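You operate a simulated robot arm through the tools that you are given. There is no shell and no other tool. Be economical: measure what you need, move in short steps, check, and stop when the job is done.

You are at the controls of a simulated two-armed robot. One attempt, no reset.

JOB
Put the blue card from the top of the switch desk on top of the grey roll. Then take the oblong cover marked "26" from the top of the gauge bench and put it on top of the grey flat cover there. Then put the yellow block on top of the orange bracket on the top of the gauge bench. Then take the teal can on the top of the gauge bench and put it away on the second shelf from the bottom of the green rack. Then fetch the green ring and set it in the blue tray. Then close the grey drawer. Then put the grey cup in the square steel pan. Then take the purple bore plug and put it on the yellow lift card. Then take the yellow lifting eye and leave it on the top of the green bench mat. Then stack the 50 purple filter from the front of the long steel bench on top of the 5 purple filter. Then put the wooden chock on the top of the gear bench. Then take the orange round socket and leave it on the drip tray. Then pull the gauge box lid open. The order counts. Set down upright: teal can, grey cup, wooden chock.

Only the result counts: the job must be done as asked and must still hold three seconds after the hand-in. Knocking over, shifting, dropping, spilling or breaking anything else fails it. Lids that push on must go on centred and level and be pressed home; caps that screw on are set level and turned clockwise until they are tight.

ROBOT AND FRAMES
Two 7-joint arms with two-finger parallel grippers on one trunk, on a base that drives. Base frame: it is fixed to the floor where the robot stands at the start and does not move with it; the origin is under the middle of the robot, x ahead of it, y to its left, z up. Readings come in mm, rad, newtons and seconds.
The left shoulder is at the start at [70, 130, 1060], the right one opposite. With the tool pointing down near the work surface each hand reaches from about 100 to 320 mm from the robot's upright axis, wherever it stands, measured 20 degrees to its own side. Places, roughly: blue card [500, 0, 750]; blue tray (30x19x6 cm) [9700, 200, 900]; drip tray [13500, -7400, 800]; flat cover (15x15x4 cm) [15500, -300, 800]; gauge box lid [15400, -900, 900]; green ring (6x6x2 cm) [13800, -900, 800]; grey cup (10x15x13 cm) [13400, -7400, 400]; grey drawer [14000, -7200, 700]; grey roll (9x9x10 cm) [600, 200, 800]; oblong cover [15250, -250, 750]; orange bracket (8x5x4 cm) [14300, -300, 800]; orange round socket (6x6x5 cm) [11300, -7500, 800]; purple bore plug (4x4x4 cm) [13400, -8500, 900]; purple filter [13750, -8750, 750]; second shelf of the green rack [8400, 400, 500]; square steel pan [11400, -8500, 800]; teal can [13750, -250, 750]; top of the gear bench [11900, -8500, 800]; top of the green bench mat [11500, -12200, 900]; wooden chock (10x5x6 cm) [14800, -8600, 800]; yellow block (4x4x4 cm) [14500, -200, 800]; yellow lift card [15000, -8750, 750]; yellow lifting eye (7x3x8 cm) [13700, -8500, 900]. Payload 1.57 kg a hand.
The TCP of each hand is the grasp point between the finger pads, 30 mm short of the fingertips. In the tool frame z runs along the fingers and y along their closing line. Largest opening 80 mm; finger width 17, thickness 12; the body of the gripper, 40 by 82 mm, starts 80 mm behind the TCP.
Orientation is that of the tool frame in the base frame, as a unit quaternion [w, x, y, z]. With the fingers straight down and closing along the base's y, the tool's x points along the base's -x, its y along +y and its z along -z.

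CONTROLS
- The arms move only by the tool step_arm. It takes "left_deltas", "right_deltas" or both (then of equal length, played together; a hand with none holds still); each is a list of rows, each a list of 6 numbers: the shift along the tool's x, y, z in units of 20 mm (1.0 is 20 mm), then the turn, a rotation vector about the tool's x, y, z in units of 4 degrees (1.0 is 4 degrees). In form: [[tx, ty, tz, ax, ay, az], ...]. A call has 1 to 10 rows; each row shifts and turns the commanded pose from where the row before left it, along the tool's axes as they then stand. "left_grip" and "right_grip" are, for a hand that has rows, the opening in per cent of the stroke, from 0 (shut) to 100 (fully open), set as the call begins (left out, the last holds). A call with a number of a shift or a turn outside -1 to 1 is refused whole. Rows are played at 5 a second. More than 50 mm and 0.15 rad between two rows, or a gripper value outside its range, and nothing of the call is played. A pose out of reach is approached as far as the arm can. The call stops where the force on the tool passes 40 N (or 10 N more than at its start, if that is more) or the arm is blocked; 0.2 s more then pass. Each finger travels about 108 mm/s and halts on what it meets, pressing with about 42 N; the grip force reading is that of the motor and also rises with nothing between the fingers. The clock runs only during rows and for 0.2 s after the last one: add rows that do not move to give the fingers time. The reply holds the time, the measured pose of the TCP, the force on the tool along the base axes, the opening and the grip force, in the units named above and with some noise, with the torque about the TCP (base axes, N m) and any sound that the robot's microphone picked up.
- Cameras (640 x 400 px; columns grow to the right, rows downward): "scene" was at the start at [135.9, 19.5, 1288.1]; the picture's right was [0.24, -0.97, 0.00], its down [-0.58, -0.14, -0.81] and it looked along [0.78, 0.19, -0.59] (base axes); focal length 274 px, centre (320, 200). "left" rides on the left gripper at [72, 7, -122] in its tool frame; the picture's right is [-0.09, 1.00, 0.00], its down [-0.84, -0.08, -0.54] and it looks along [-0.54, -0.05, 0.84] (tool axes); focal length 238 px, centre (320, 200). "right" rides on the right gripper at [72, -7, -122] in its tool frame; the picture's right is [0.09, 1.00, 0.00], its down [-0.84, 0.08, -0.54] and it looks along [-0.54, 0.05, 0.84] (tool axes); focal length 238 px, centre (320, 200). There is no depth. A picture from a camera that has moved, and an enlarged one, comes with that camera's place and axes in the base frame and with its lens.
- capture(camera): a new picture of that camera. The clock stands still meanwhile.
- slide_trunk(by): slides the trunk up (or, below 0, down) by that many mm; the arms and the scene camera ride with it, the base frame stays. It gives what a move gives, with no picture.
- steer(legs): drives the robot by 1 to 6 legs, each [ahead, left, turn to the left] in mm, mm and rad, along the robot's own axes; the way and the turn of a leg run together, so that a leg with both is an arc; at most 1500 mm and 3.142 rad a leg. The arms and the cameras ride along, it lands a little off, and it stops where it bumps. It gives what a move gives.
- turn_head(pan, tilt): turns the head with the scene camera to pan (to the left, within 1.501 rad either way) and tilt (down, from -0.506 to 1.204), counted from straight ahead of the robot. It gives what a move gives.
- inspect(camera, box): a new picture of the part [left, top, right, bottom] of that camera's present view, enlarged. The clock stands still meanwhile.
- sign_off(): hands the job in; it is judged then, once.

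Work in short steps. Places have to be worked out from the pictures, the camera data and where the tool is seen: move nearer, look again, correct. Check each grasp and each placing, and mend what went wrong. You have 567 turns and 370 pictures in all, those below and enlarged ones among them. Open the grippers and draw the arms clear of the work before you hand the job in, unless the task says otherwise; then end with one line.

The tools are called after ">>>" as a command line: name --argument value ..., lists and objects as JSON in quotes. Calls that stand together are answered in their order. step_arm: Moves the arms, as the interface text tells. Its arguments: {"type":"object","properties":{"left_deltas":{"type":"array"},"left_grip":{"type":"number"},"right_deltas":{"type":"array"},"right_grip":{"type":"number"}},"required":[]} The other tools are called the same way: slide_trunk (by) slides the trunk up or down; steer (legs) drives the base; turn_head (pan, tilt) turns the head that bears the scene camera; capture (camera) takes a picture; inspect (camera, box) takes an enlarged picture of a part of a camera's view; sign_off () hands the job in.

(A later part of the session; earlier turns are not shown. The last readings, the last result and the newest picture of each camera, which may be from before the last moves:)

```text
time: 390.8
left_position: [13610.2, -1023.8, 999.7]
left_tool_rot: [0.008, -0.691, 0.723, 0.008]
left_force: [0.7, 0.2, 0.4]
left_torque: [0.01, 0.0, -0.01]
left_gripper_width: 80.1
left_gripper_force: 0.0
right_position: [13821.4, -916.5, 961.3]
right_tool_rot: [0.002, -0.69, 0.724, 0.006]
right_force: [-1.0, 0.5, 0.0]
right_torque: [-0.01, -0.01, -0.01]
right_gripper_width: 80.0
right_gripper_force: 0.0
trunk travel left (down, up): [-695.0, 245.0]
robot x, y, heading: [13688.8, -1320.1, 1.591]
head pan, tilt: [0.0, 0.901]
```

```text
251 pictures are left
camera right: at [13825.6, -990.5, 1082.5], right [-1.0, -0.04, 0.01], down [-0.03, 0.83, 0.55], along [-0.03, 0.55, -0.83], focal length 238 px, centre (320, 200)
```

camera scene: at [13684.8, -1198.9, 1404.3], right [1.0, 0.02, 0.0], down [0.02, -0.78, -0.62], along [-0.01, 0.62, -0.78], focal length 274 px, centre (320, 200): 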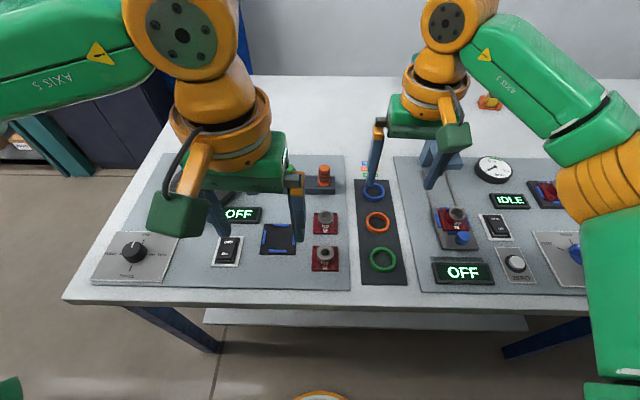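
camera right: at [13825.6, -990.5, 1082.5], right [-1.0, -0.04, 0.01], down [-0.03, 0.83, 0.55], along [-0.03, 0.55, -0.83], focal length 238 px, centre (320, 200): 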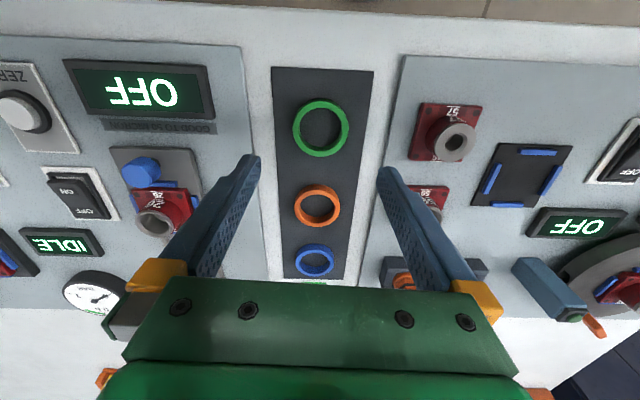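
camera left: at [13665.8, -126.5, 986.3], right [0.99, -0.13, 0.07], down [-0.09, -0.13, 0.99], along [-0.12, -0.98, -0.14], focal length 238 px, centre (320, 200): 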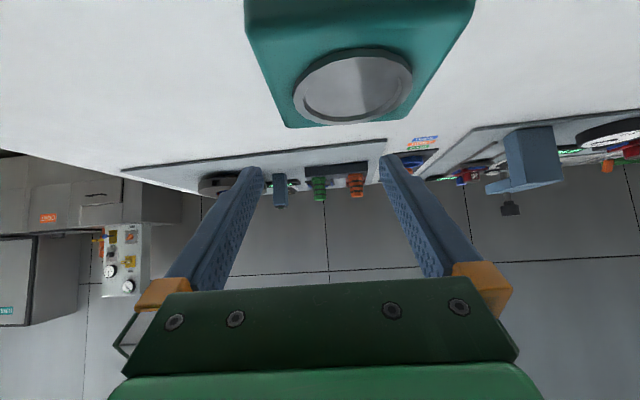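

Slight shift, narrow the opening to 68 mm and go down.

>>> step_arm --right_deltas '[[0.2, 0, 0, 0, 0, 0], [0, 0, 1, 0, 0, 0], [0, 0, 1, 0, 0, 0], [0, 0, 1, 0, 0, 0], [0, 0, 0.5, 0, 0, 0], [0, 0, 0, 0, 0, 0]]' --right_grip 88

>>> capture --camera "right"

```text
time: 392.2
left_position: [13610.2, -1024.1, 999.0]
left_tool_rot: [0.007, -0.691, 0.723, 0.008]
left_force: [-0.1, -0.2, -0.9]
left_torque: [0.02, -0.01, -0.03]
left_gripper_width: 79.9
left_gripper_force: 0.1
right_position: [13820.1, -919.9, 889.7]
right_tool_rot: [0.001, -0.689, 0.724, 0.007]
right_force: [0.1, 1.0, 0.7]
right_torque: [-0.02, -0.01, 0.02]
right_gripper_width: 70.3
right_gripper_force: 0.1
trunk travel left (down, up): [-695.0, 245.0]
robot x, y, heading: [13688.9, -1326.5, 1.597]
head pan, tilt: [0.0, 0.901]
```

```text
250 pictures are left
camera right: at [13824.2, -993.3, 1011.4], right [-1.0, -0.04, 0.01], down [-0.03, 0.83, 0.55], along [-0.03, 0.55, -0.83], focal length 238 px, centre (320, 200)
```

right: 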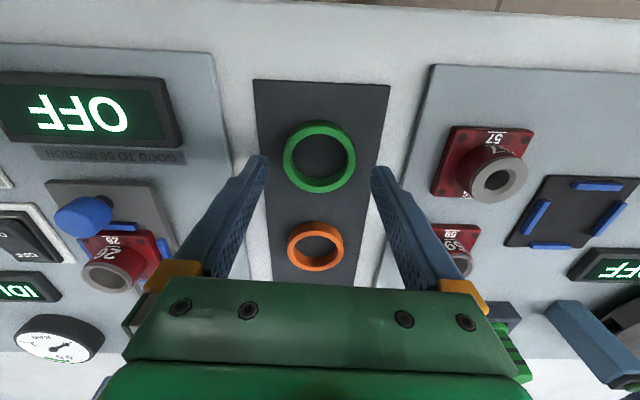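

Aligned. Descend and close.

>>> step_arm --right_deltas '[[0, 0, 1, 0, 0, 0], [0, 0, 0.3, 0, 0, 0], [0, 0, 0.2, 0, 0, 0], [0, 0, 0, 0, 0, 0]]'

>>> step_arm --right_deltas '[[0, 0, 0, 0, 0, 0], [0, 0, 0, 0, 0, 0], [0, 0, 0, 0, 0, 0]]' --right_grip 0

>>> step_arm --right_deltas '[[0, 0, -0.5, 0, 0, 0], [0, 0, -1, 0, 0, 0], [0, 0, -1, 0, 0, 0], [0, 0, -1, 0, 0, 0], [0, 0, -1, 0, 0, 0]]'

>>> capture --camera "right"

```text
time: 393.2
left_position: [13608.7, -1023.8, 999.2]
left_tool_rot: [0.008, -0.691, 0.723, 0.008]
left_force: [-1.8, -0.3, 0.0]
left_torque: [0.03, 0.04, 0.0]
left_gripper_width: 80.0
left_gripper_force: 0.1
right_position: [13820.7, -920.1, 862.2]
right_tool_rot: [0.002, -0.69, 0.724, 0.007]
right_force: [0.5, 0.3, 0.2]
right_torque: [-0.04, 0.0, 0.01]
right_gripper_width: 70.3
right_gripper_force: 0.1
trunk travel left (down, up): [-695.0, 245.0]
robot x, y, heading: [13689.7, -1324.9, 1.593]
head pan, tilt: [0.0, 0.901]
```

```text
time: 394.0
left_position: [13608.1, -1023.3, 999.2]
left_tool_rot: [0.007, -0.69, 0.723, 0.009]
left_force: [0.3, -0.6, 0.5]
left_torque: [0.0, 0.03, 0.0]
left_gripper_width: 79.8
left_gripper_force: 0.1
right_position: [13820.4, -918.8, 861.7]
right_tool_rot: [0.002, -0.69, 0.724, 0.007]
right_force: [-0.2, 0.1, -0.3]
right_torque: [0.02, 0.02, -0.03]
right_gripper_width: 56.2
right_gripper_force: 41.5
trunk travel left (down, up): [-695.0, 245.0]
robot x, y, heading: [13685.3, -1327.5, 1.59]
head pan, tilt: [0.0, 0.901]
```

```text
time: 395.2
left_position: [13609.0, -1023.2, 999.8]
left_tool_rot: [0.008, -0.691, 0.722, 0.008]
left_force: [-0.4, 0.7, 0.6]
left_torque: [-0.02, -0.01, 0.02]
left_gripper_width: 80.2
left_gripper_force: 0.0
right_position: [13822.0, -920.8, 949.9]
right_tool_rot: [0.002, -0.69, 0.724, 0.006]
right_force: [0.4, -0.8, -0.6]
right_torque: [-0.01, -0.02, -0.04]
right_gripper_width: 55.7
right_gripper_force: 42.3
trunk travel left (down, up): [-695.0, 245.0]
robot x, y, heading: [13687.1, -1320.8, 1.594]
head pan, tilt: [0.0, 0.901]
```

```text
249 pictures are left
camera right: at [13826.2, -994.4, 1071.0], right [-1.0, -0.04, 0.01], down [-0.03, 0.83, 0.55], along [-0.03, 0.55, -0.83], focal length 238 px, centre (320, 200)
```

right: 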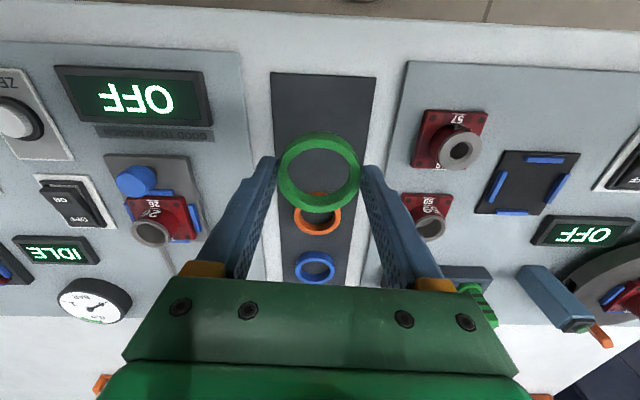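

Ring held (56 mm). Raise and drive back west to the blue tray.

>>> slide_trunk --by 140

>>> steer --legs '[[-20, 0, -0.023], [0, 1500, 0], [0, 1500, 0], [0, 1150, 0]]'

>>> turn_head --pan 0.0 --tilt 0.5

>>> capture --camera "scene"

```text
time: 396.9
left_position: [13611.1, -1023.4, 1138.1]
left_tool_rot: [0.007, -0.691, 0.722, 0.009]
left_force: [0.0, 0.1, 0.6]
left_torque: [-0.02, 0.0, 0.0]
left_gripper_width: 80.0
left_gripper_force: 0.0
right_position: [13821.2, -919.5, 1089.1]
right_tool_rot: [0.002, -0.69, 0.724, 0.006]
right_force: [-0.7, 0.4, 0.0]
right_torque: [0.01, -0.02, 0.01]
right_gripper_width: 55.6
right_gripper_force: 41.6
trunk travel left (down, up): [-835.0, 105.0]
robot x, y, heading: [13688.4, -1322.2, 1.594]
head pan, tilt: [0.0, 0.901]
```

```text
time: 417.2
left_position: [9459.0, -1167.4, 1137.9]
left_tool_rot: [0.007, -0.704, 0.71, 0.008]
left_force: [-0.5, 0.5, 0.2]
left_torque: [-0.01, 0.01, -0.02]
left_gripper_width: 79.9
left_gripper_force: 0.0
right_position: [9665.9, -1058.0, 1089.0]
right_tool_rot: [0.002, -0.702, 0.712, 0.007]
right_force: [-0.2, -0.2, 0.3]
right_torque: [-0.05, 0.02, -0.01]
right_gripper_width: 55.7
right_gripper_force: 42.1
trunk travel left (down, up): [-835.0, 105.0]
robot x, y, heading: [9547.6, -1465.4, 1.629]
head pan, tilt: [0.0, 0.901]
```

```text
time: 418.0
left_position: [9457.4, -1168.4, 1139.0]
left_tool_rot: [0.008, -0.703, 0.711, 0.009]
left_force: [0.1, -0.5, -0.5]
left_torque: [0.0, 0.0, -0.04]
left_gripper_width: 80.0
left_gripper_force: 0.1
right_position: [9666.3, -1058.1, 1089.9]
right_tool_rot: [0.001, -0.702, 0.713, 0.006]
right_force: [-0.3, -0.1, 0.3]
right_torque: [-0.01, 0.0, 0.02]
right_gripper_width: 55.5
right_gripper_force: 42.5
trunk travel left (down, up): [-835.0, 105.0]
robot x, y, heading: [9547.5, -1466.0, 1.634]
head pan, tilt: [0.0, 0.499]
```

```text
248 pictures are left
camera scene: at [9537.8, -1326.0, 1438.0], right [1.0, 0.06, 0.0], down [0.03, -0.48, -0.88], along [-0.05, 0.88, -0.48], focal length 274 px, centre (320, 200)
```

scene: 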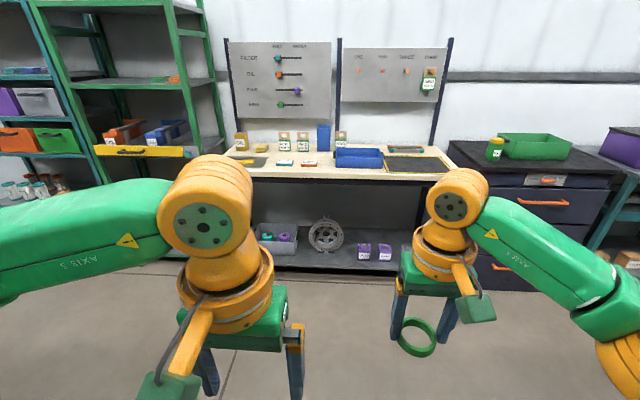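

Straighten and drive forward 950.

>>> steer --legs '[[0, 0, -0.063], [950, 0, 0]]'

>>> turn_head --pan -0.2 --tilt 0.7

>>> capture --camera "scene"

>>> capture --camera "right"

```text
time: 423.4
left_position: [9495.4, -221.4, 1139.0]
left_tool_rot: [0.009, -0.674, 0.739, 0.009]
left_force: [-0.1, -0.2, 0.2]
left_torque: [0.02, -0.02, 0.01]
left_gripper_width: 80.1
left_gripper_force: 0.1
right_position: [9712.6, -128.9, 1090.6]
right_tool_rot: [0.002, -0.673, 0.74, 0.006]
right_force: [0.4, 0.2, -0.5]
right_torque: [-0.01, 0.0, -0.01]
right_gripper_width: 56.0
right_gripper_force: 42.2
trunk travel left (down, up): [-835.0, 105.0]
robot x, y, heading: [9560.0, -525.9, 1.55]
head pan, tilt: [0.0, 0.499]
```

```text
time: 424.1
left_position: [9496.2, -221.1, 1139.4]
left_tool_rot: [0.008, -0.674, 0.739, 0.008]
left_force: [-0.2, -0.3, 0.1]
left_torque: [-0.05, 0.03, -0.02]
left_gripper_width: 80.1
left_gripper_force: 0.1
right_position: [9712.2, -128.2, 1089.9]
right_tool_rot: [0.002, -0.672, 0.74, 0.005]
right_force: [0.0, -0.8, 0.0]
right_torque: [0.02, -0.03, 0.01]
right_gripper_width: 55.8
right_gripper_force: 41.8
trunk travel left (down, up): [-835.0, 105.0]
robot x, y, heading: [9557.6, -522.7, 1.547]
head pan, tilt: [-0.201, 0.7]
```

```text
247 pictures are left
camera scene: at [9579.7, -392.6, 1420.4], right [0.97, -0.22, 0.0], down [-0.14, -0.63, -0.77], along [0.17, 0.75, -0.64], focal length 274 px, centre (320, 200)
```

scene: 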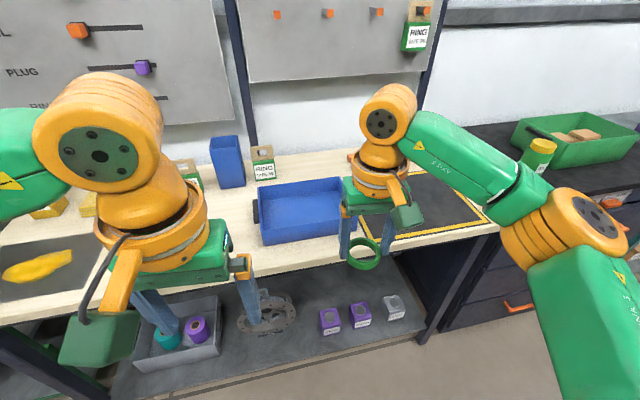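

```text
246 pictures are left
camera right: at [9713.7, -202.1, 1210.7], right [-1.0, 0.0, 0.01], down [0.01, 0.83, 0.55], along [0.0, 0.55, -0.83], focal length 238 px, centre (320, 200)
```

right: 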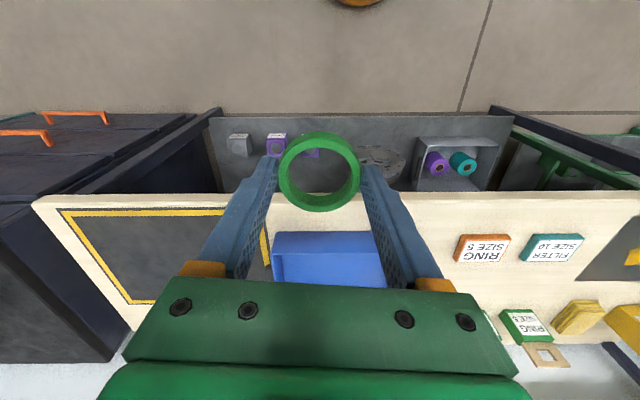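

Tray spans x≈9520–9790, y≈60–250. Drive forward 280 to bring the ring over its middle.

>>> steer --legs '[[278, 30, 0.024]]'

>>> capture --camera "scene"

>>> capture --camera "right"

```text
time: 426.1
left_position: [9467.1, 46.2, 1139.0]
left_tool_rot: [0.007, -0.678, 0.735, 0.009]
left_force: [0.5, 0.4, 0.2]
left_torque: [-0.03, 0.03, -0.01]
left_gripper_width: 80.2
left_gripper_force: 0.1
right_position: [9683.1, 141.0, 1090.7]
right_tool_rot: [0.002, -0.676, 0.737, 0.009]
right_force: [-0.9, -0.1, 0.0]
right_torque: [0.03, 0.02, 0.0]
right_gripper_width: 55.5
right_gripper_force: 41.5
trunk travel left (down, up): [-835.0, 105.0]
robot x, y, heading: [9534.0, -254.6, 1.559]
head pan, tilt: [-0.201, 0.7]
```

```text
245 pictures are left
camera scene: at [9553.3, -124.9, 1420.7], right [0.98, -0.21, 0.0], down [-0.14, -0.63, -0.77], along [0.16, 0.75, -0.64], focal length 274 px, centre (320, 200)
```

scene: 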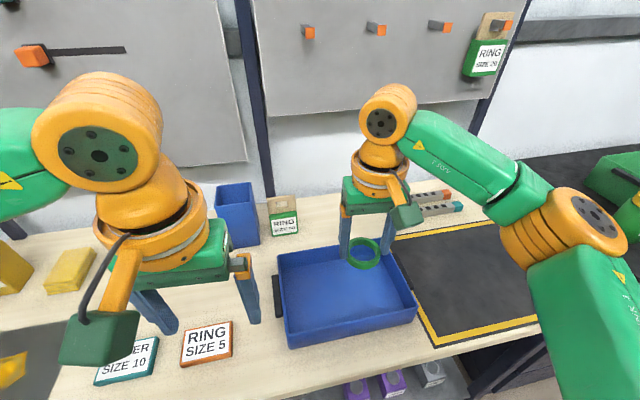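

```text
244 pictures are left
camera right: at [9685.2, 67.5, 1211.4], right [-1.0, -0.01, 0.01], down [0.0, 0.83, 0.55], along [-0.01, 0.55, -0.83], focal length 238 px, centre (320, 200)
```

right: 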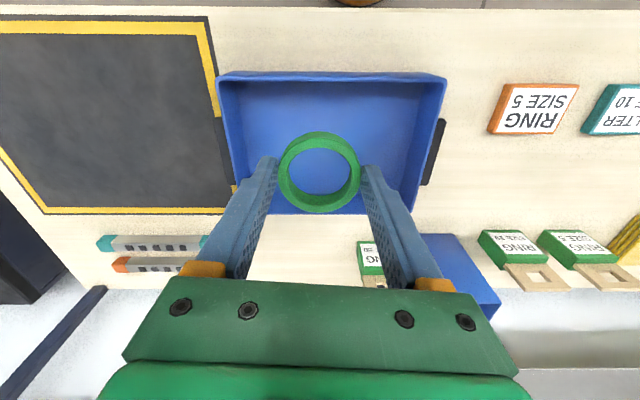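

Over the tray. Shift forward 15 mm and lower.

>>> step_arm --right_deltas '[[-0.75, 0, 1, 0, 0, 0], [0, 0, 1, 0, 0, 0], [0, 0, 1, 0, 0, 0], [0, 0, 1, 0, 0, 0], [0, 0, 1, 0, 0, 0], [0, 0, 1, 0, 0, 0], [0, 0, 1, 0, 0, 0]]'

>>> capture --camera "right"

>>> step_arm --right_deltas '[[0, 0, 0.3, 0, 0, 0], [0, 0, 0.2, 0, 0, 0], [0, 0, 0, 0, 0, 0]]'

```text
time: 427.6
left_position: [9467.6, 48.1, 1138.7]
left_tool_rot: [0.008, -0.678, 0.735, 0.008]
left_force: [1.0, -0.2, -1.1]
left_torque: [-0.02, -0.02, -0.02]
left_gripper_width: 80.1
left_gripper_force: 0.0
right_position: [9681.7, 160.6, 950.8]
right_tool_rot: [0.001, -0.677, 0.736, 0.006]
right_force: [0.3, -0.9, -0.6]
right_torque: [-0.02, 0.02, 0.02]
right_gripper_width: 49.5
right_gripper_force: 42.2
trunk travel left (down, up): [-835.0, 105.0]
robot x, y, heading: [9532.7, -255.3, 1.557]
head pan, tilt: [-0.201, 0.7]
```

```text
243 pictures are left
camera right: at [9684.4, 86.6, 1071.5], right [-1.0, -0.01, 0.01], down [0.0, 0.83, 0.55], along [-0.01, 0.55, -0.83], focal length 238 px, centre (320, 200)
```

right: 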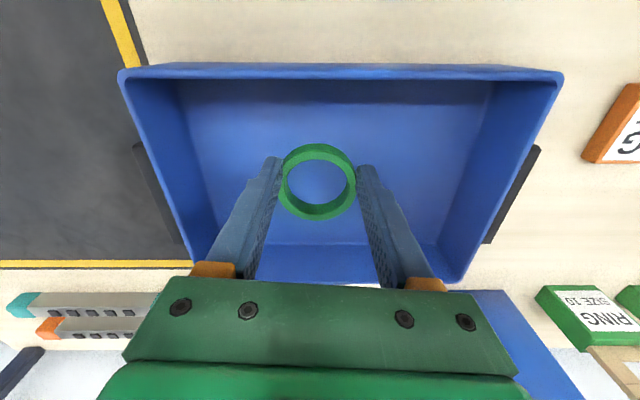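

```text
time: 428.4
left_position: [9467.7, 48.2, 1138.3]
left_tool_rot: [0.008, -0.678, 0.735, 0.008]
left_force: [-0.5, 0.1, -0.4]
left_torque: [-0.01, 0.0, 0.0]
left_gripper_width: 80.1
left_gripper_force: 0.0
right_position: [9683.3, 160.6, 940.3]
right_tool_rot: [0.002, -0.677, 0.736, 0.006]
right_force: [-0.2, 0.0, 0.3]
right_torque: [0.02, -0.02, 0.0]
right_gripper_width: 49.4
right_gripper_force: 42.4
trunk travel left (down, up): [-835.0, 105.0]
robot x, y, heading: [9534.7, -260.8, 1.556]
head pan, tilt: [-0.201, 0.7]
```

The ring is creeping in the grip; continue down to contact promptly.

>>> step_arm --right_deltas '[[0, 0, 0.3, 0, 0, 0], [0, 0, 0.2, 0, 0, 0]]'

>>> step_arm --right_deltas '[[0, 0, 0.2, 0, 0, 0], [0, 0, 0.2, 0, 0, 0]]'

>>> capture --camera "right"

```text
time: 429.1
left_position: [9466.5, 48.6, 1138.2]
left_tool_rot: [0.007, -0.677, 0.735, 0.008]
left_force: [-0.1, 0.2, -0.1]
left_torque: [0.0, -0.04, 0.03]
left_gripper_width: 80.2
left_gripper_force: 0.1
right_position: [9683.5, 160.6, 931.6]
right_tool_rot: [0.002, -0.676, 0.737, 0.008]
right_force: [-0.1, -0.4, 0.1]
right_torque: [0.02, -0.01, -0.04]
right_gripper_width: 49.3
right_gripper_force: 42.3
trunk travel left (down, up): [-835.0, 105.0]
robot x, y, heading: [9531.2, -255.6, 1.553]
head pan, tilt: [-0.201, 0.7]
```

```text
time: 429.6
left_position: [9466.5, 48.2, 1139.3]
left_tool_rot: [0.009, -0.678, 0.735, 0.008]
left_force: [-0.2, -0.5, 0.0]
left_torque: [-0.03, 0.03, -0.04]
left_gripper_width: 80.1
left_gripper_force: 0.0
right_position: [9683.4, 160.6, 922.6]
right_tool_rot: [0.002, -0.676, 0.736, 0.006]
right_force: [-0.6, 0.2, 0.4]
right_torque: [0.0, -0.02, 0.02]
right_gripper_width: 49.1
right_gripper_force: 41.8
trunk travel left (down, up): [-835.0, 105.0]
robot x, y, heading: [9529.7, -254.4, 1.555]
head pan, tilt: [-0.201, 0.7]
```

```text
242 pictures are left
camera right: at [9684.6, 87.5, 1043.4], right [-1.0, -0.01, 0.01], down [0.0, 0.83, 0.55], along [-0.01, 0.55, -0.83], focal length 238 px, centre (320, 200)
```

right: 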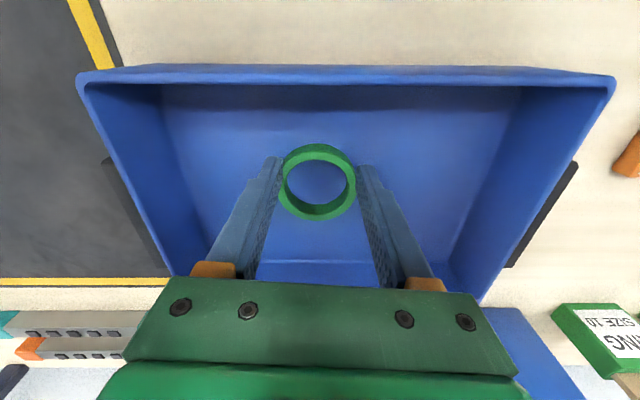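

Still held. Continue until contact.

>>> step_arm --right_deltas '[[0, 0, 0.2, 0, 0, 0], [0, 0, 0.2, 0, 0, 0], [0, 0, 0.1, 0, 0, 0]]'

>>> step_arm --right_deltas '[[0, 0, 0.15, 0, 0, 0], [0, 0, 0.15, 0, 0, 0], [0, 0, 0, 0, 0, 0]]'

>>> step_arm --right_deltas '[[0, 0, 0.15, 0, 0, 0], [0, 0, 0.1, 0, 0, 0], [0, 0, 0, 0, 0, 0]]'

```text
time: 430.4
left_position: [9468.5, 48.1, 1138.1]
left_tool_rot: [0.008, -0.678, 0.735, 0.008]
left_force: [-0.2, -0.3, -0.2]
left_torque: [0.04, 0.02, 0.02]
left_gripper_width: 80.1
left_gripper_force: 0.0
right_position: [9683.2, 160.3, 911.4]
right_tool_rot: [0.003, -0.676, 0.737, 0.006]
right_force: [0.2, -0.3, -0.7]
right_torque: [-0.02, -0.02, -0.01]
right_gripper_width: 49.3
right_gripper_force: 42.2
trunk travel left (down, up): [-835.0, 105.0]
robot x, y, heading: [9528.6, -253.5, 1.556]
head pan, tilt: [-0.201, 0.7]
```

```text
time: 431.2
left_position: [9467.7, 48.5, 1137.5]
left_tool_rot: [0.009, -0.678, 0.735, 0.008]
left_force: [-0.9, 0.6, 0.8]
left_torque: [-0.01, 0.01, -0.03]
left_gripper_width: 80.0
left_gripper_force: 0.0
right_position: [9682.8, 159.6, 905.5]
right_tool_rot: [0.002, -0.676, 0.737, 0.007]
right_force: [0.3, -0.5, 0.4]
right_torque: [0.0, -0.05, -0.01]
right_gripper_width: 49.4
right_gripper_force: 41.7
trunk travel left (down, up): [-835.0, 105.0]
robot x, y, heading: [9534.0, -257.9, 1.554]
head pan, tilt: [-0.201, 0.7]
```

```text
time: 432.1
left_position: [9466.4, 46.0, 1140.0]
left_tool_rot: [0.01, -0.678, 0.735, 0.008]
left_force: [0.5, 0.1, -0.3]
left_torque: [-0.01, 0.0, 0.01]
left_gripper_width: 79.9
left_gripper_force: 0.0
right_position: [9683.7, 159.2, 903.3]
right_tool_rot: [0.004, -0.676, 0.737, 0.009]
right_force: [3.2, 7.0, 22.6]
right_torque: [0.13, -0.08, -0.04]
right_gripper_width: 48.8
right_gripper_force: 42.1
trunk travel left (down, up): [-835.0, 105.0]
robot x, y, heading: [9532.0, -255.2, 1.552]
head pan, tilt: [-0.201, 0.7]
```

Contact with tray floor. Open and rise.

>>> step_arm --right_deltas '[[0, 0, -0.2, 0, 0, 0], [0, 0, 0, 0, 0, 0]]'

>>> step_arm --right_deltas '[[0, 0, 0, 0, 0, 0], [0, 0, 0, 0, 0, 0]]' --right_grip 85

>>> step_arm --right_deltas '[[0, 0, -1, 0, 0, 0], [0, 0, -1, 0, 0, 0], [0, 0, -1, 0, 0, 0], [0, 0, -1, 0, 0, 0], [0, 0, -1, 0, 0, 0], [0, 0, -1, 0, 0, 0], [0, 0, -1, 0, 0, 0], [0, 0, -1, 0, 0, 0]]'

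>>> capture --camera "right"

```text
time: 432.6
left_position: [9466.7, 48.6, 1138.5]
left_tool_rot: [0.008, -0.677, 0.736, 0.009]
left_force: [0.4, -0.3, 0.7]
left_torque: [-0.02, -0.01, 0.05]
left_gripper_width: 80.2
left_gripper_force: 0.0
right_position: [9682.8, 159.8, 905.1]
right_tool_rot: [0.0, -0.676, 0.737, 0.005]
right_force: [-0.4, -0.1, -1.0]
right_torque: [0.0, 0.03, -0.03]
right_gripper_width: 49.1
right_gripper_force: 42.0
trunk travel left (down, up): [-835.0, 105.0]
robot x, y, heading: [9533.3, -252.8, 1.557]
head pan, tilt: [-0.201, 0.7]
```

```text
time: 433.2
left_position: [9467.3, 48.1, 1138.5]
left_tool_rot: [0.008, -0.677, 0.736, 0.008]
left_force: [0.3, -0.4, -0.3]
left_torque: [0.01, 0.01, 0.01]
left_gripper_width: 80.0
left_gripper_force: 0.1
right_position: [9683.6, 160.7, 905.7]
right_tool_rot: [0.002, -0.677, 0.736, 0.006]
right_force: [0.6, 0.0, -0.1]
right_torque: [0.03, -0.04, 0.02]
right_gripper_width: 67.8
right_gripper_force: 0.0
trunk travel left (down, up): [-835.0, 105.0]
robot x, y, heading: [9533.5, -254.5, 1.553]
head pan, tilt: [-0.201, 0.7]
```

```text
time: 435.1
left_position: [9467.6, 48.6, 1139.3]
left_tool_rot: [0.008, -0.677, 0.736, 0.009]
left_force: [0.1, -0.7, 0.9]
left_torque: [0.01, 0.02, 0.04]
left_gripper_width: 80.0
left_gripper_force: 0.2
right_position: [9685.4, 157.2, 1066.3]
right_tool_rot: [0.001, -0.676, 0.736, 0.006]
right_force: [0.4, 0.2, 0.8]
right_torque: [-0.03, -0.01, -0.03]
right_gripper_width: 68.0
right_gripper_force: 0.1
trunk travel left (down, up): [-835.0, 105.0]
robot x, y, heading: [9533.7, -253.9, 1.559]
head pan, tilt: [-0.201, 0.7]
```

```text
241 pictures are left
camera right: at [9686.3, 83.7, 1186.5], right [-1.0, -0.01, 0.01], down [0.0, 0.83, 0.55], along [-0.01, 0.55, -0.83], focal length 238 px, centre (320, 200)
```

right: 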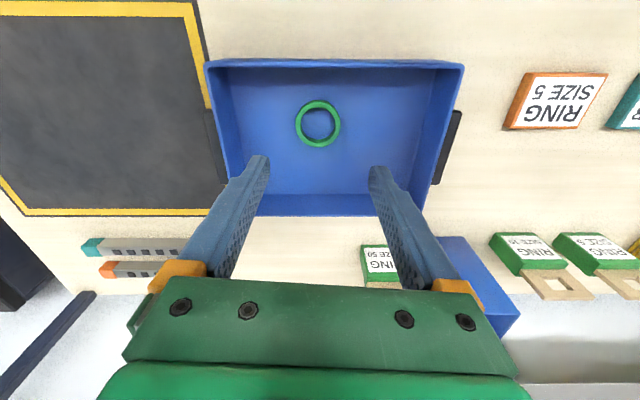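

The ring lies in the blue tray. Next the grey drawer far south (y≈−7200). I go back west to the end of the machine line and look for the way south.

>>> slide_trunk --by 60

>>> steer --legs '[[-970, 0, 0.01], [0, 1500, 0], [0, 1500, 0], [0, 1300, 0]]'

>>> steer --legs '[[0, 0, -1.571]]'

>>> turn_head --pan -1.3 --tilt 0.2

>>> capture --camera "scene"

```text
time: 436.1
left_position: [9468.4, 47.9, 1199.1]
left_tool_rot: [0.008, -0.677, 0.736, 0.008]
left_force: [-0.3, -0.4, 0.4]
left_torque: [0.0, 0.03, 0.0]
left_gripper_width: 80.1
left_gripper_force: 0.1
right_position: [9684.6, 157.4, 1125.2]
right_tool_rot: [0.001, -0.676, 0.737, 0.006]
right_force: [0.9, 0.1, -0.6]
right_torque: [0.01, 0.03, -0.01]
right_gripper_width: 68.1
right_gripper_force: 0.0
trunk travel left (down, up): [-895.0, 45.0]
robot x, y, heading: [9535.3, -253.5, 1.561]
head pan, tilt: [-0.201, 0.7]
```

```text
time: 461.1
left_position: [5198.0, -849.6, 1198.8]
left_tool_rot: [0.008, -0.668, 0.744, 0.007]
left_force: [-0.2, -0.4, -1.1]
left_torque: [0.0, 0.01, -0.07]
left_gripper_width: 79.9
left_gripper_force: 0.1
right_position: [5417.3, -745.0, 1124.6]
right_tool_rot: [0.001, -0.667, 0.745, 0.006]
right_force: [-0.4, -1.0, -0.5]
right_torque: [0.02, 0.03, 0.0]
right_gripper_width: 68.0
right_gripper_force: 0.1
trunk travel left (down, up): [-895.0, 45.0]
robot x, y, heading: [5253.9, -1153.6, 1.532]
head pan, tilt: [-0.201, 0.7]
```

```text
time: 465.3
left_position: [5559.1, -1090.2, 1198.3]
left_tool_rot: [0.011, 0.047, 0.999, 0.0]
left_force: [-1.5, 0.5, 0.4]
left_torque: [0.0, 0.02, 0.03]
left_gripper_width: 80.1
left_gripper_force: 0.0
right_position: [5664.6, -1308.2, 1125.1]
right_tool_rot: [0.005, 0.048, 0.999, 0.002]
right_force: [0.6, 0.8, -0.4]
right_torque: [0.01, 0.0, -0.01]
right_gripper_width: 68.2
right_gripper_force: 0.1
trunk travel left (down, up): [-895.0, 45.0]
robot x, y, heading: [5253.1, -1154.7, -0.031]
head pan, tilt: [-0.201, 0.7]
```

```text
time: 466.6
left_position: [5558.6, -1090.7, 1199.9]
left_tool_rot: [0.011, 0.046, 0.999, 0.001]
left_force: [-0.3, -0.2, 0.6]
left_torque: [-0.04, 0.0, -0.03]
left_gripper_width: 80.1
left_gripper_force: 0.0
right_position: [5665.6, -1308.3, 1124.8]
right_tool_rot: [0.005, 0.048, 0.999, 0.004]
right_force: [-0.4, -0.2, -1.0]
right_torque: [-0.01, -0.01, 0.02]
right_gripper_width: 68.1
right_gripper_force: 0.1
trunk travel left (down, up): [-895.0, 45.0]
robot x, y, heading: [5255.9, -1153.0, -0.029]
head pan, tilt: [-1.3, 0.201]
```

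```text
240 pictures are left
camera scene: at [5329.4, -1246.0, 1525.7], right [-0.97, -0.24, 0.0], down [-0.05, 0.19, -0.98], along [0.24, -0.95, -0.2], focal length 274 px, centre (320, 200)
```

scene: 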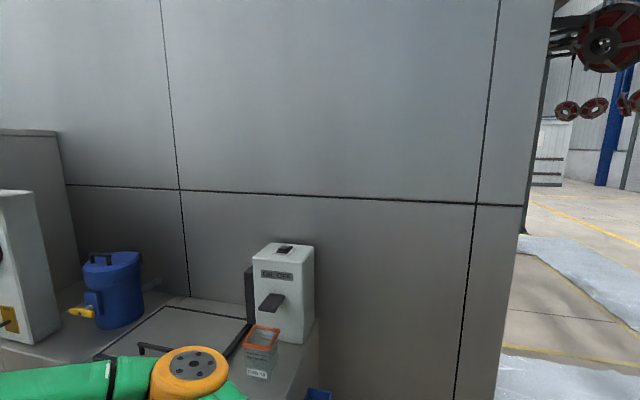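

The booth wall ends at x≈4870. Back up to x≈4100 and look south.

>>> steer --legs '[[-1150, 0, 0.029]]'

>>> turn_head --pan -1.5 --tilt 0.25

>>> capture --camera "scene"

>>> turn_head --pan -0.8 --tilt 0.25

>>> capture --camera "scene"

```text
time: 472.5
left_position: [4398.8, -1067.9, 1198.3]
left_tool_rot: [0.012, 0.035, 0.999, 0.0]
left_force: [-0.2, 0.0, 0.5]
left_torque: [0.03, -0.04, -0.02]
left_gripper_width: 80.0
left_gripper_force: 0.0
right_position: [4512.5, -1283.7, 1125.0]
right_tool_rot: [0.005, 0.036, 0.999, 0.003]
right_force: [-0.4, -0.2, -0.3]
right_torque: [0.0, -0.01, 0.0]
right_gripper_width: 68.3
right_gripper_force: 0.1
trunk travel left (down, up): [-895.0, 45.0]
robot x, y, heading: [4097.3, -1135.5, -0.001]
head pan, tilt: [-1.3, 0.201]
```

```text
time: 473.2
left_position: [4397.2, -1068.1, 1198.6]
left_tool_rot: [0.012, 0.035, 0.999, 0.0]
left_force: [-0.3, 0.1, 0.6]
left_torque: [-0.01, 0.05, -0.03]
left_gripper_width: 80.1
left_gripper_force: 0.1
right_position: [4509.4, -1283.9, 1125.1]
right_tool_rot: [0.006, 0.037, 0.999, 0.004]
right_force: [-0.1, 0.2, -0.2]
right_torque: [0.04, -0.01, 0.0]
right_gripper_width: 67.8
right_gripper_force: 0.1
trunk travel left (down, up): [-895.0, 45.0]
robot x, y, heading: [4095.6, -1139.0, -0.002]
head pan, tilt: [-1.499, 0.25]
```

```text
239 pictures are left
camera scene: at [4153.7, -1232.8, 1521.2], right [-1.0, -0.07, 0.0], down [-0.02, 0.25, -0.97], along [0.07, -0.97, -0.25], focal length 274 px, centre (320, 200)
```

scene: 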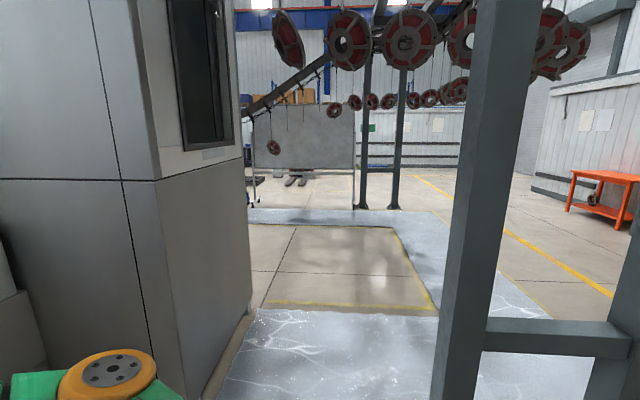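

```text
time: 474.3
left_position: [4397.5, -1068.3, 1199.7]
left_tool_rot: [0.012, 0.035, 0.999, 0.0]
left_force: [0.0, -0.4, -0.1]
left_torque: [0.01, -0.01, 0.0]
left_gripper_width: 79.8
left_gripper_force: 0.0
right_position: [4510.2, -1284.9, 1125.0]
right_tool_rot: [0.006, 0.036, 0.999, 0.004]
right_force: [0.5, -0.2, -0.1]
right_torque: [0.0, -0.01, -0.01]
right_gripper_width: 67.7
right_gripper_force: 0.0
trunk travel left (down, up): [-895.0, 45.0]
robot x, y, heading: [4093.8, -1137.2, -0.006]
head pan, tilt: [-0.799, 0.25]
```

```text
238 pictures are left
camera scene: at [4211.9, -1206.7, 1521.2], right [-0.72, -0.7, 0.0], down [-0.17, 0.18, -0.97], along [0.67, -0.7, -0.25], focal length 274 px, centre (320, 200)
```

scene: 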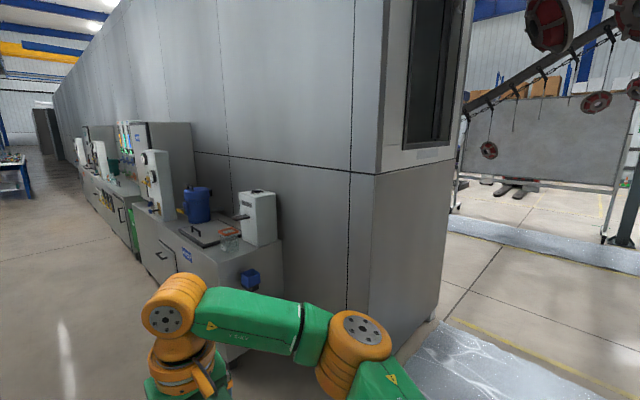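

Passage south between the booth (x>4850) and a post (x<3460). Strafe south along x≈4050 and look east.

>>> steer --legs '[[-40, 0, 0.004], [0, -1400, 0], [0, -1200, 0]]'

>>> turn_head --pan -0.5 --tilt 0.15

>>> capture --camera "scene"

>>> turn_head --pan -1.4 --tilt 0.15

>>> capture --camera "scene"

```text
time: 487.5
left_position: [4303.1, -3699.6, 1198.5]
left_tool_rot: [0.012, 0.064, 0.998, -0.001]
left_force: [0.1, 0.0, 0.2]
left_torque: [0.0, 0.0, 0.02]
left_gripper_width: 80.1
left_gripper_force: 0.2
right_position: [4402.8, -3921.6, 1124.2]
right_tool_rot: [0.005, 0.065, 0.998, 0.003]
right_force: [-0.2, -0.6, -0.1]
right_torque: [0.02, 0.01, 0.01]
right_gripper_width: 68.1
right_gripper_force: 0.1
trunk travel left (down, up): [-895.0, 45.0]
robot x, y, heading: [3997.8, -3753.2, -0.059]
head pan, tilt: [-0.799, 0.25]
```

```text
time: 488.3
left_position: [4302.1, -3700.5, 1199.0]
left_tool_rot: [0.012, 0.064, 0.998, 0.0]
left_force: [-0.6, 0.1, 0.1]
left_torque: [-0.01, -0.02, 0.03]
left_gripper_width: 80.2
left_gripper_force: 0.1
right_position: [4403.6, -3922.5, 1125.5]
right_tool_rot: [0.005, 0.065, 0.998, 0.003]
right_force: [0.2, -0.2, -0.8]
right_torque: [0.01, -0.03, -0.02]
right_gripper_width: 67.9
right_gripper_force: 0.0
trunk travel left (down, up): [-895.0, 45.0]
robot x, y, heading: [4000.0, -3754.3, -0.059]
head pan, tilt: [-0.499, 0.15]
```

```text
237 pictures are left
camera scene: at [4128.4, -3806.6, 1530.4], right [-0.53, -0.85, 0.0], down [-0.13, 0.08, -0.99], along [0.84, -0.52, -0.15], focal length 274 px, centre (320, 200)
```

scene: 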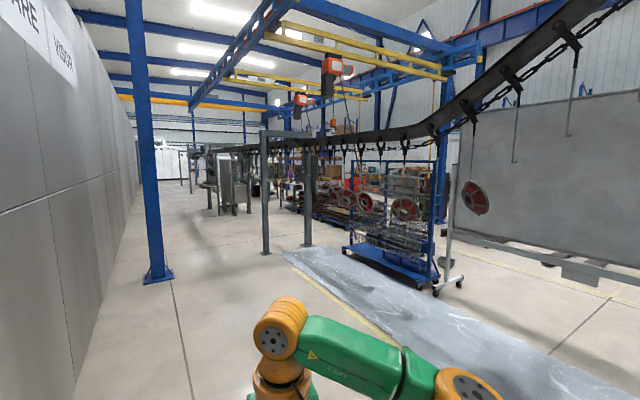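

```text
time: 489.5
left_position: [4304.1, -3700.9, 1199.3]
left_tool_rot: [0.011, 0.063, 0.998, 0.001]
left_force: [-0.1, -0.1, -0.5]
left_torque: [-0.01, 0.01, -0.01]
left_gripper_width: 80.0
left_gripper_force: 0.1
right_position: [4403.5, -3921.7, 1125.8]
right_tool_rot: [0.005, 0.064, 0.998, 0.003]
right_force: [0.6, 1.0, 0.1]
right_torque: [0.0, -0.01, 0.01]
right_gripper_width: 68.0
right_gripper_force: 0.1
trunk travel left (down, up): [-895.0, 45.0]
robot x, y, heading: [4001.7, -3752.0, -0.059]
head pan, tilt: [-1.4, 0.15]
```

```text
236 pictures are left
camera scene: at [4060.3, -3849.5, 1530.5], right [-0.99, -0.11, 0.0], down [-0.02, 0.15, -0.99], along [0.11, -0.98, -0.15], focal length 274 px, centre (320, 200)
```

scene: 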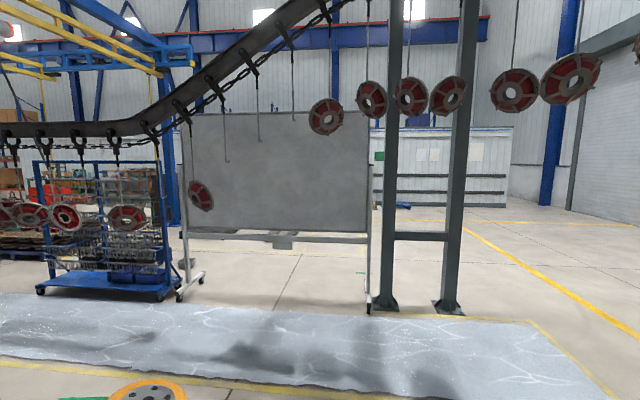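

A wide aisle runs east at y≈−4500 (blue column at [8190,−3800], posts at [8400,−5400]). Drive along it.

>>> steer --legs '[[0, -750, 0.065], [1500, 0, 0.01], [1500, 0, 0.01], [500, 0, 0]]'

>>> turn_head --pan -0.3 --tilt 0.15

>>> capture --camera "scene"

```text
time: 510.3
left_position: [7782.3, -4283.7, 1198.7]
left_tool_rot: [0.012, 0.016, 1.0, 0.001]
left_force: [-0.4, 0.2, 0.6]
left_torque: [-0.01, -0.02, 0.0]
left_gripper_width: 79.7
left_gripper_force: 0.1
right_position: [7901.1, -4497.9, 1126.0]
right_tool_rot: [0.006, 0.019, 1.0, 0.004]
right_force: [-0.4, 0.0, -0.3]
right_torque: [0.01, 0.01, -0.02]
right_gripper_width: 68.1
right_gripper_force: 0.2
trunk travel left (down, up): [-895.0, 45.0]
robot x, y, heading: [7483.7, -4363.3, 0.035]
head pan, tilt: [-1.4, 0.15]
```

```text
time: 511.6
left_position: [7782.6, -4284.7, 1199.3]
left_tool_rot: [0.011, 0.016, 1.0, 0.0]
left_force: [-0.3, -0.3, 0.3]
left_torque: [-0.04, -0.01, 0.01]
left_gripper_width: 80.1
left_gripper_force: 0.1
right_position: [7902.5, -4496.9, 1125.6]
right_tool_rot: [0.006, 0.019, 1.0, 0.003]
right_force: [-0.4, 0.4, 0.8]
right_torque: [0.01, 0.04, 0.02]
right_gripper_width: 67.9
right_gripper_force: 0.0
trunk travel left (down, up): [-895.0, 45.0]
robot x, y, heading: [7483.3, -4367.8, 0.037]
head pan, tilt: [-0.3, 0.15]
```

```text
235 pictures are left
camera scene: at [7624.7, -4390.1, 1530.5], right [-0.26, -0.96, 0.0], down [-0.14, 0.04, -0.99], along [0.95, -0.26, -0.15], focal length 274 px, centre (320, 200)
```

scene: 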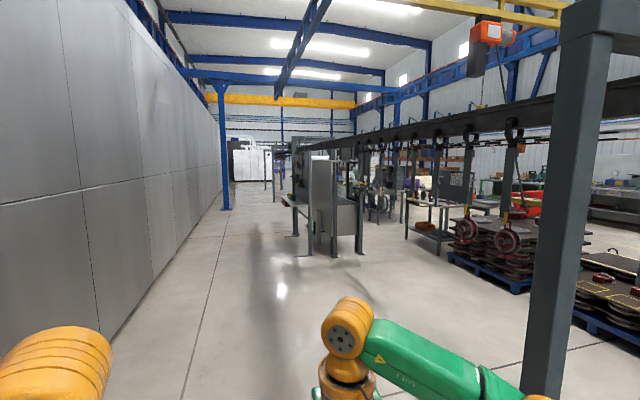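

Continue east 2.5 m and look right toward the work area.

>>> steer --legs '[[1500, -50, -0.035], [1000, 0, 0]]'

>>> turn_head --pan -0.9 --tilt 0.2

>>> capture --camera "scene"

>>> turn_head --pan -0.2 --tilt 0.2

>>> capture --camera "scene"

```text
refused: leg 1 is longer than a leg can be; nothing moved
```

```text
time: 512.6
left_position: [7782.9, -4285.1, 1198.2]
left_tool_rot: [0.012, 0.017, 1.0, 0.001]
left_force: [0.2, 0.1, 0.2]
left_torque: [0.03, 0.02, 0.01]
left_gripper_width: 79.7
left_gripper_force: 0.1
right_position: [7902.6, -4496.3, 1124.7]
right_tool_rot: [0.005, 0.019, 1.0, 0.004]
right_force: [0.1, 0.3, -0.1]
right_torque: [-0.02, 0.0, 0.02]
right_gripper_width: 67.8
right_gripper_force: 0.1
trunk travel left (down, up): [-895.0, 45.0]
robot x, y, heading: [7485.0, -4370.5, 0.035]
head pan, tilt: [-0.901, 0.201]
```

```text
234 pictures are left
camera scene: at [7595.9, -4436.5, 1525.8], right [-0.76, -0.65, 0.0], down [-0.13, 0.15, -0.98], along [0.64, -0.75, -0.2], focal length 274 px, centre (320, 200)
```

scene: 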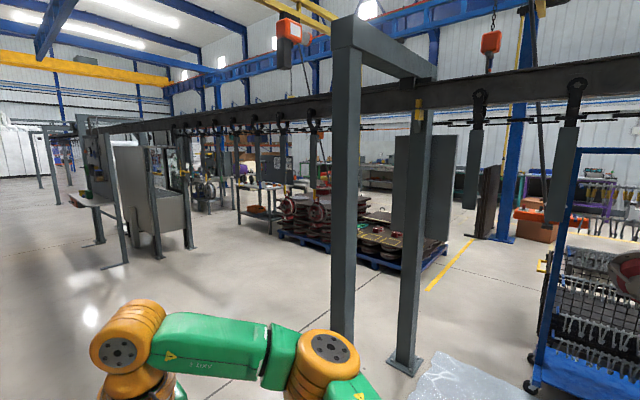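

```text
time: 513.7
left_position: [7784.1, -4285.0, 1197.8]
left_tool_rot: [0.012, 0.017, 1.0, 0.0]
left_force: [-1.2, -0.7, -0.2]
left_torque: [0.02, 0.02, 0.01]
left_gripper_width: 80.0
left_gripper_force: 0.1
right_position: [7902.2, -4498.3, 1125.7]
right_tool_rot: [0.005, 0.018, 1.0, 0.003]
right_force: [1.2, 0.0, 0.7]
right_torque: [-0.04, 0.02, 0.03]
right_gripper_width: 68.0
right_gripper_force: 0.1
trunk travel left (down, up): [-895.0, 45.0]
robot x, y, heading: [7488.0, -4365.8, 0.036]
head pan, tilt: [-0.201, 0.201]
```

```text
233 pictures are left
camera scene: at [7627.2, -4381.2, 1525.8], right [-0.17, -0.99, 0.0], down [-0.2, 0.03, -0.98], along [0.97, -0.16, -0.2], focal length 274 px, centre (320, 200)
```

scene: 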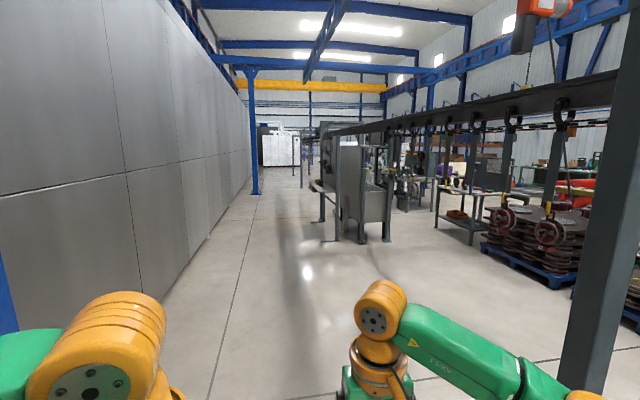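

Continue in legal-length legs.

>>> steer --legs '[[1490, 0, -0.035], [1000, 0, 0]]'

>>> slide_trunk --by -200

>>> turn_head --pan -0.9 --tilt 0.15

>>> capture --camera "scene"

```text
time: 526.0
left_position: [10316.4, -4229.5, 1198.3]
left_tool_rot: [0.011, 0.034, 0.999, 0.001]
left_force: [0.0, 0.5, 0.1]
left_torque: [0.01, -0.03, -0.01]
left_gripper_width: 80.0
left_gripper_force: 0.1
right_position: [10427.6, -4445.2, 1125.6]
right_tool_rot: [0.007, 0.036, 0.999, 0.003]
right_force: [-0.3, -0.3, 0.6]
right_torque: [0.03, 0.02, -0.05]
right_gripper_width: 68.0
right_gripper_force: 0.0
trunk travel left (down, up): [-895.0, 45.0]
robot x, y, heading: [10015.9, -4304.7, -0.003]
head pan, tilt: [-0.201, 0.201]
```

```text
time: 528.2
left_position: [10316.8, -4230.2, 998.8]
left_tool_rot: [0.011, 0.034, 0.999, 0.001]
left_force: [-0.3, -0.5, -0.4]
left_torque: [0.0, 0.0, 0.02]
left_gripper_width: 79.9
left_gripper_force: 0.1
right_position: [10430.2, -4445.4, 925.1]
right_tool_rot: [0.005, 0.036, 0.999, 0.003]
right_force: [-0.5, 0.4, -0.5]
right_torque: [-0.01, 0.0, -0.03]
right_gripper_width: 68.1
right_gripper_force: 0.2
trunk travel left (down, up): [-695.0, 245.0]
robot x, y, heading: [10014.6, -4297.5, -0.0]
head pan, tilt: [-0.201, 0.201]
```

```text
time: 529.3
left_position: [10316.7, -4230.3, 998.7]
left_tool_rot: [0.01, 0.034, 0.999, 0.0]
left_force: [0.7, 0.6, -0.6]
left_torque: [-0.01, -0.01, -0.01]
left_gripper_width: 80.0
left_gripper_force: 0.0
right_position: [10429.7, -4445.6, 923.4]
right_tool_rot: [0.005, 0.035, 0.999, 0.003]
right_force: [-0.7, 0.6, -0.2]
right_torque: [0.03, 0.01, 0.02]
right_gripper_width: 68.1
right_gripper_force: 0.1
trunk travel left (down, up): [-695.0, 245.0]
robot x, y, heading: [10015.6, -4298.0, -0.002]
head pan, tilt: [-0.901, 0.15]
```

```text
232 pictures are left
camera scene: at [10124.4, -4374.4, 1330.5], right [-0.78, -0.62, 0.0], down [-0.09, 0.12, -0.99], along [0.62, -0.77, -0.15], focal length 274 px, centre (320, 200)
```

scene: 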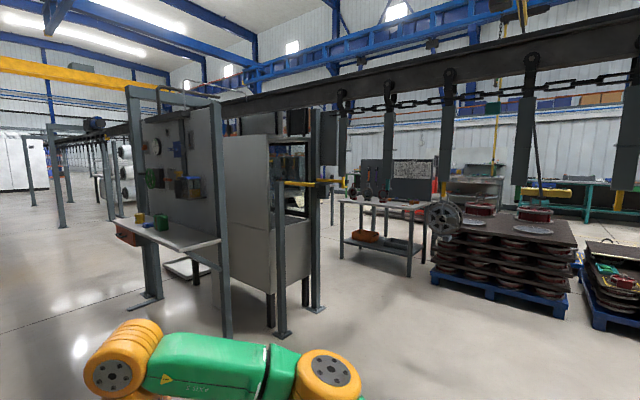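

Tables stand at y≈−7300 beyond an overhead conveyor (hooks down to z≈1180). I lower the trunk, cross under it at x≈10850 facing −y.

>>> steer --legs '[[830, 0, 0], [0, 0, -1.571]]'

>>> slide_trunk --by -350

>>> turn_head --pan 0.0 --tilt 0.0

>>> capture --camera "scene"

```text
time: 537.5
left_position: [10917.2, -4591.5, 998.4]
left_tool_rot: [0.009, 0.726, 0.687, -0.008]
left_force: [0.5, 0.6, -0.3]
left_torque: [-0.01, -0.01, 0.0]
left_gripper_width: 80.2
left_gripper_force: 0.1
right_position: [10702.7, -4707.2, 925.7]
right_tool_rot: [0.006, 0.728, 0.686, -0.001]
right_force: [0.2, -0.9, 0.0]
right_torque: [-0.02, -0.01, -0.02]
right_gripper_width: 68.0
right_gripper_force: 0.0
trunk travel left (down, up): [-695.0, 245.0]
robot x, y, heading: [10845.2, -4288.2, -1.56]
head pan, tilt: [-0.901, 0.15]
```

```text
time: 541.0
left_position: [10916.8, -4591.9, 648.2]
left_tool_rot: [0.009, 0.726, 0.688, -0.008]
left_force: [-0.7, 0.7, -0.1]
left_torque: [-0.02, 0.0, -0.01]
left_gripper_width: 80.4
left_gripper_force: 0.0
right_position: [10700.8, -4708.1, 575.1]
right_tool_rot: [0.006, 0.728, 0.686, -0.001]
right_force: [-0.2, -0.4, 0.2]
right_torque: [0.01, 0.0, -0.04]
right_gripper_width: 67.9
right_gripper_force: 0.0
trunk travel left (down, up): [-345.0, 595.0]
robot x, y, heading: [10841.6, -4292.5, -1.554]
head pan, tilt: [-0.901, 0.15]
```

```text
time: 542.2
left_position: [10916.8, -4592.9, 647.4]
left_tool_rot: [0.009, 0.727, 0.687, -0.008]
left_force: [0.4, -0.6, -0.3]
left_torque: [0.03, 0.0, 0.01]
left_gripper_width: 79.9
left_gripper_force: 0.0
right_position: [10702.4, -4707.1, 574.6]
right_tool_rot: [0.006, 0.728, 0.686, -0.002]
right_force: [0.6, -0.3, 0.2]
right_torque: [0.01, 0.0, -0.02]
right_gripper_width: 67.8
right_gripper_force: 0.0
trunk travel left (down, up): [-345.0, 595.0]
robot x, y, heading: [10841.0, -4289.9, -1.559]
head pan, tilt: [0.0, 0.0]
```

```text
231 pictures are left
camera scene: at [10844.6, -4433.0, 994.2], right [-1.0, -0.01, 0.0], down [0.0, 0.0, -1.0], along [0.01, -1.0, 0.0], focal length 274 px, centre (320, 200)
```

scene: 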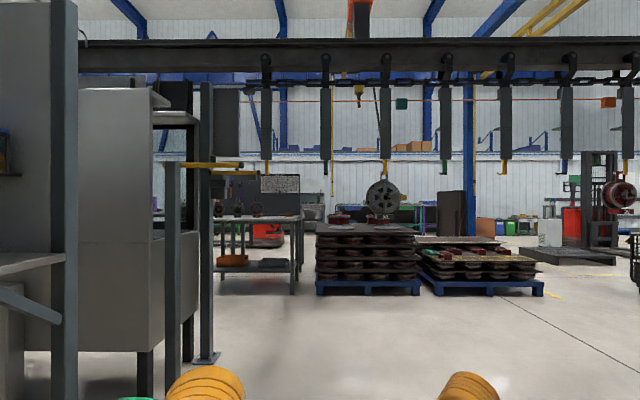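

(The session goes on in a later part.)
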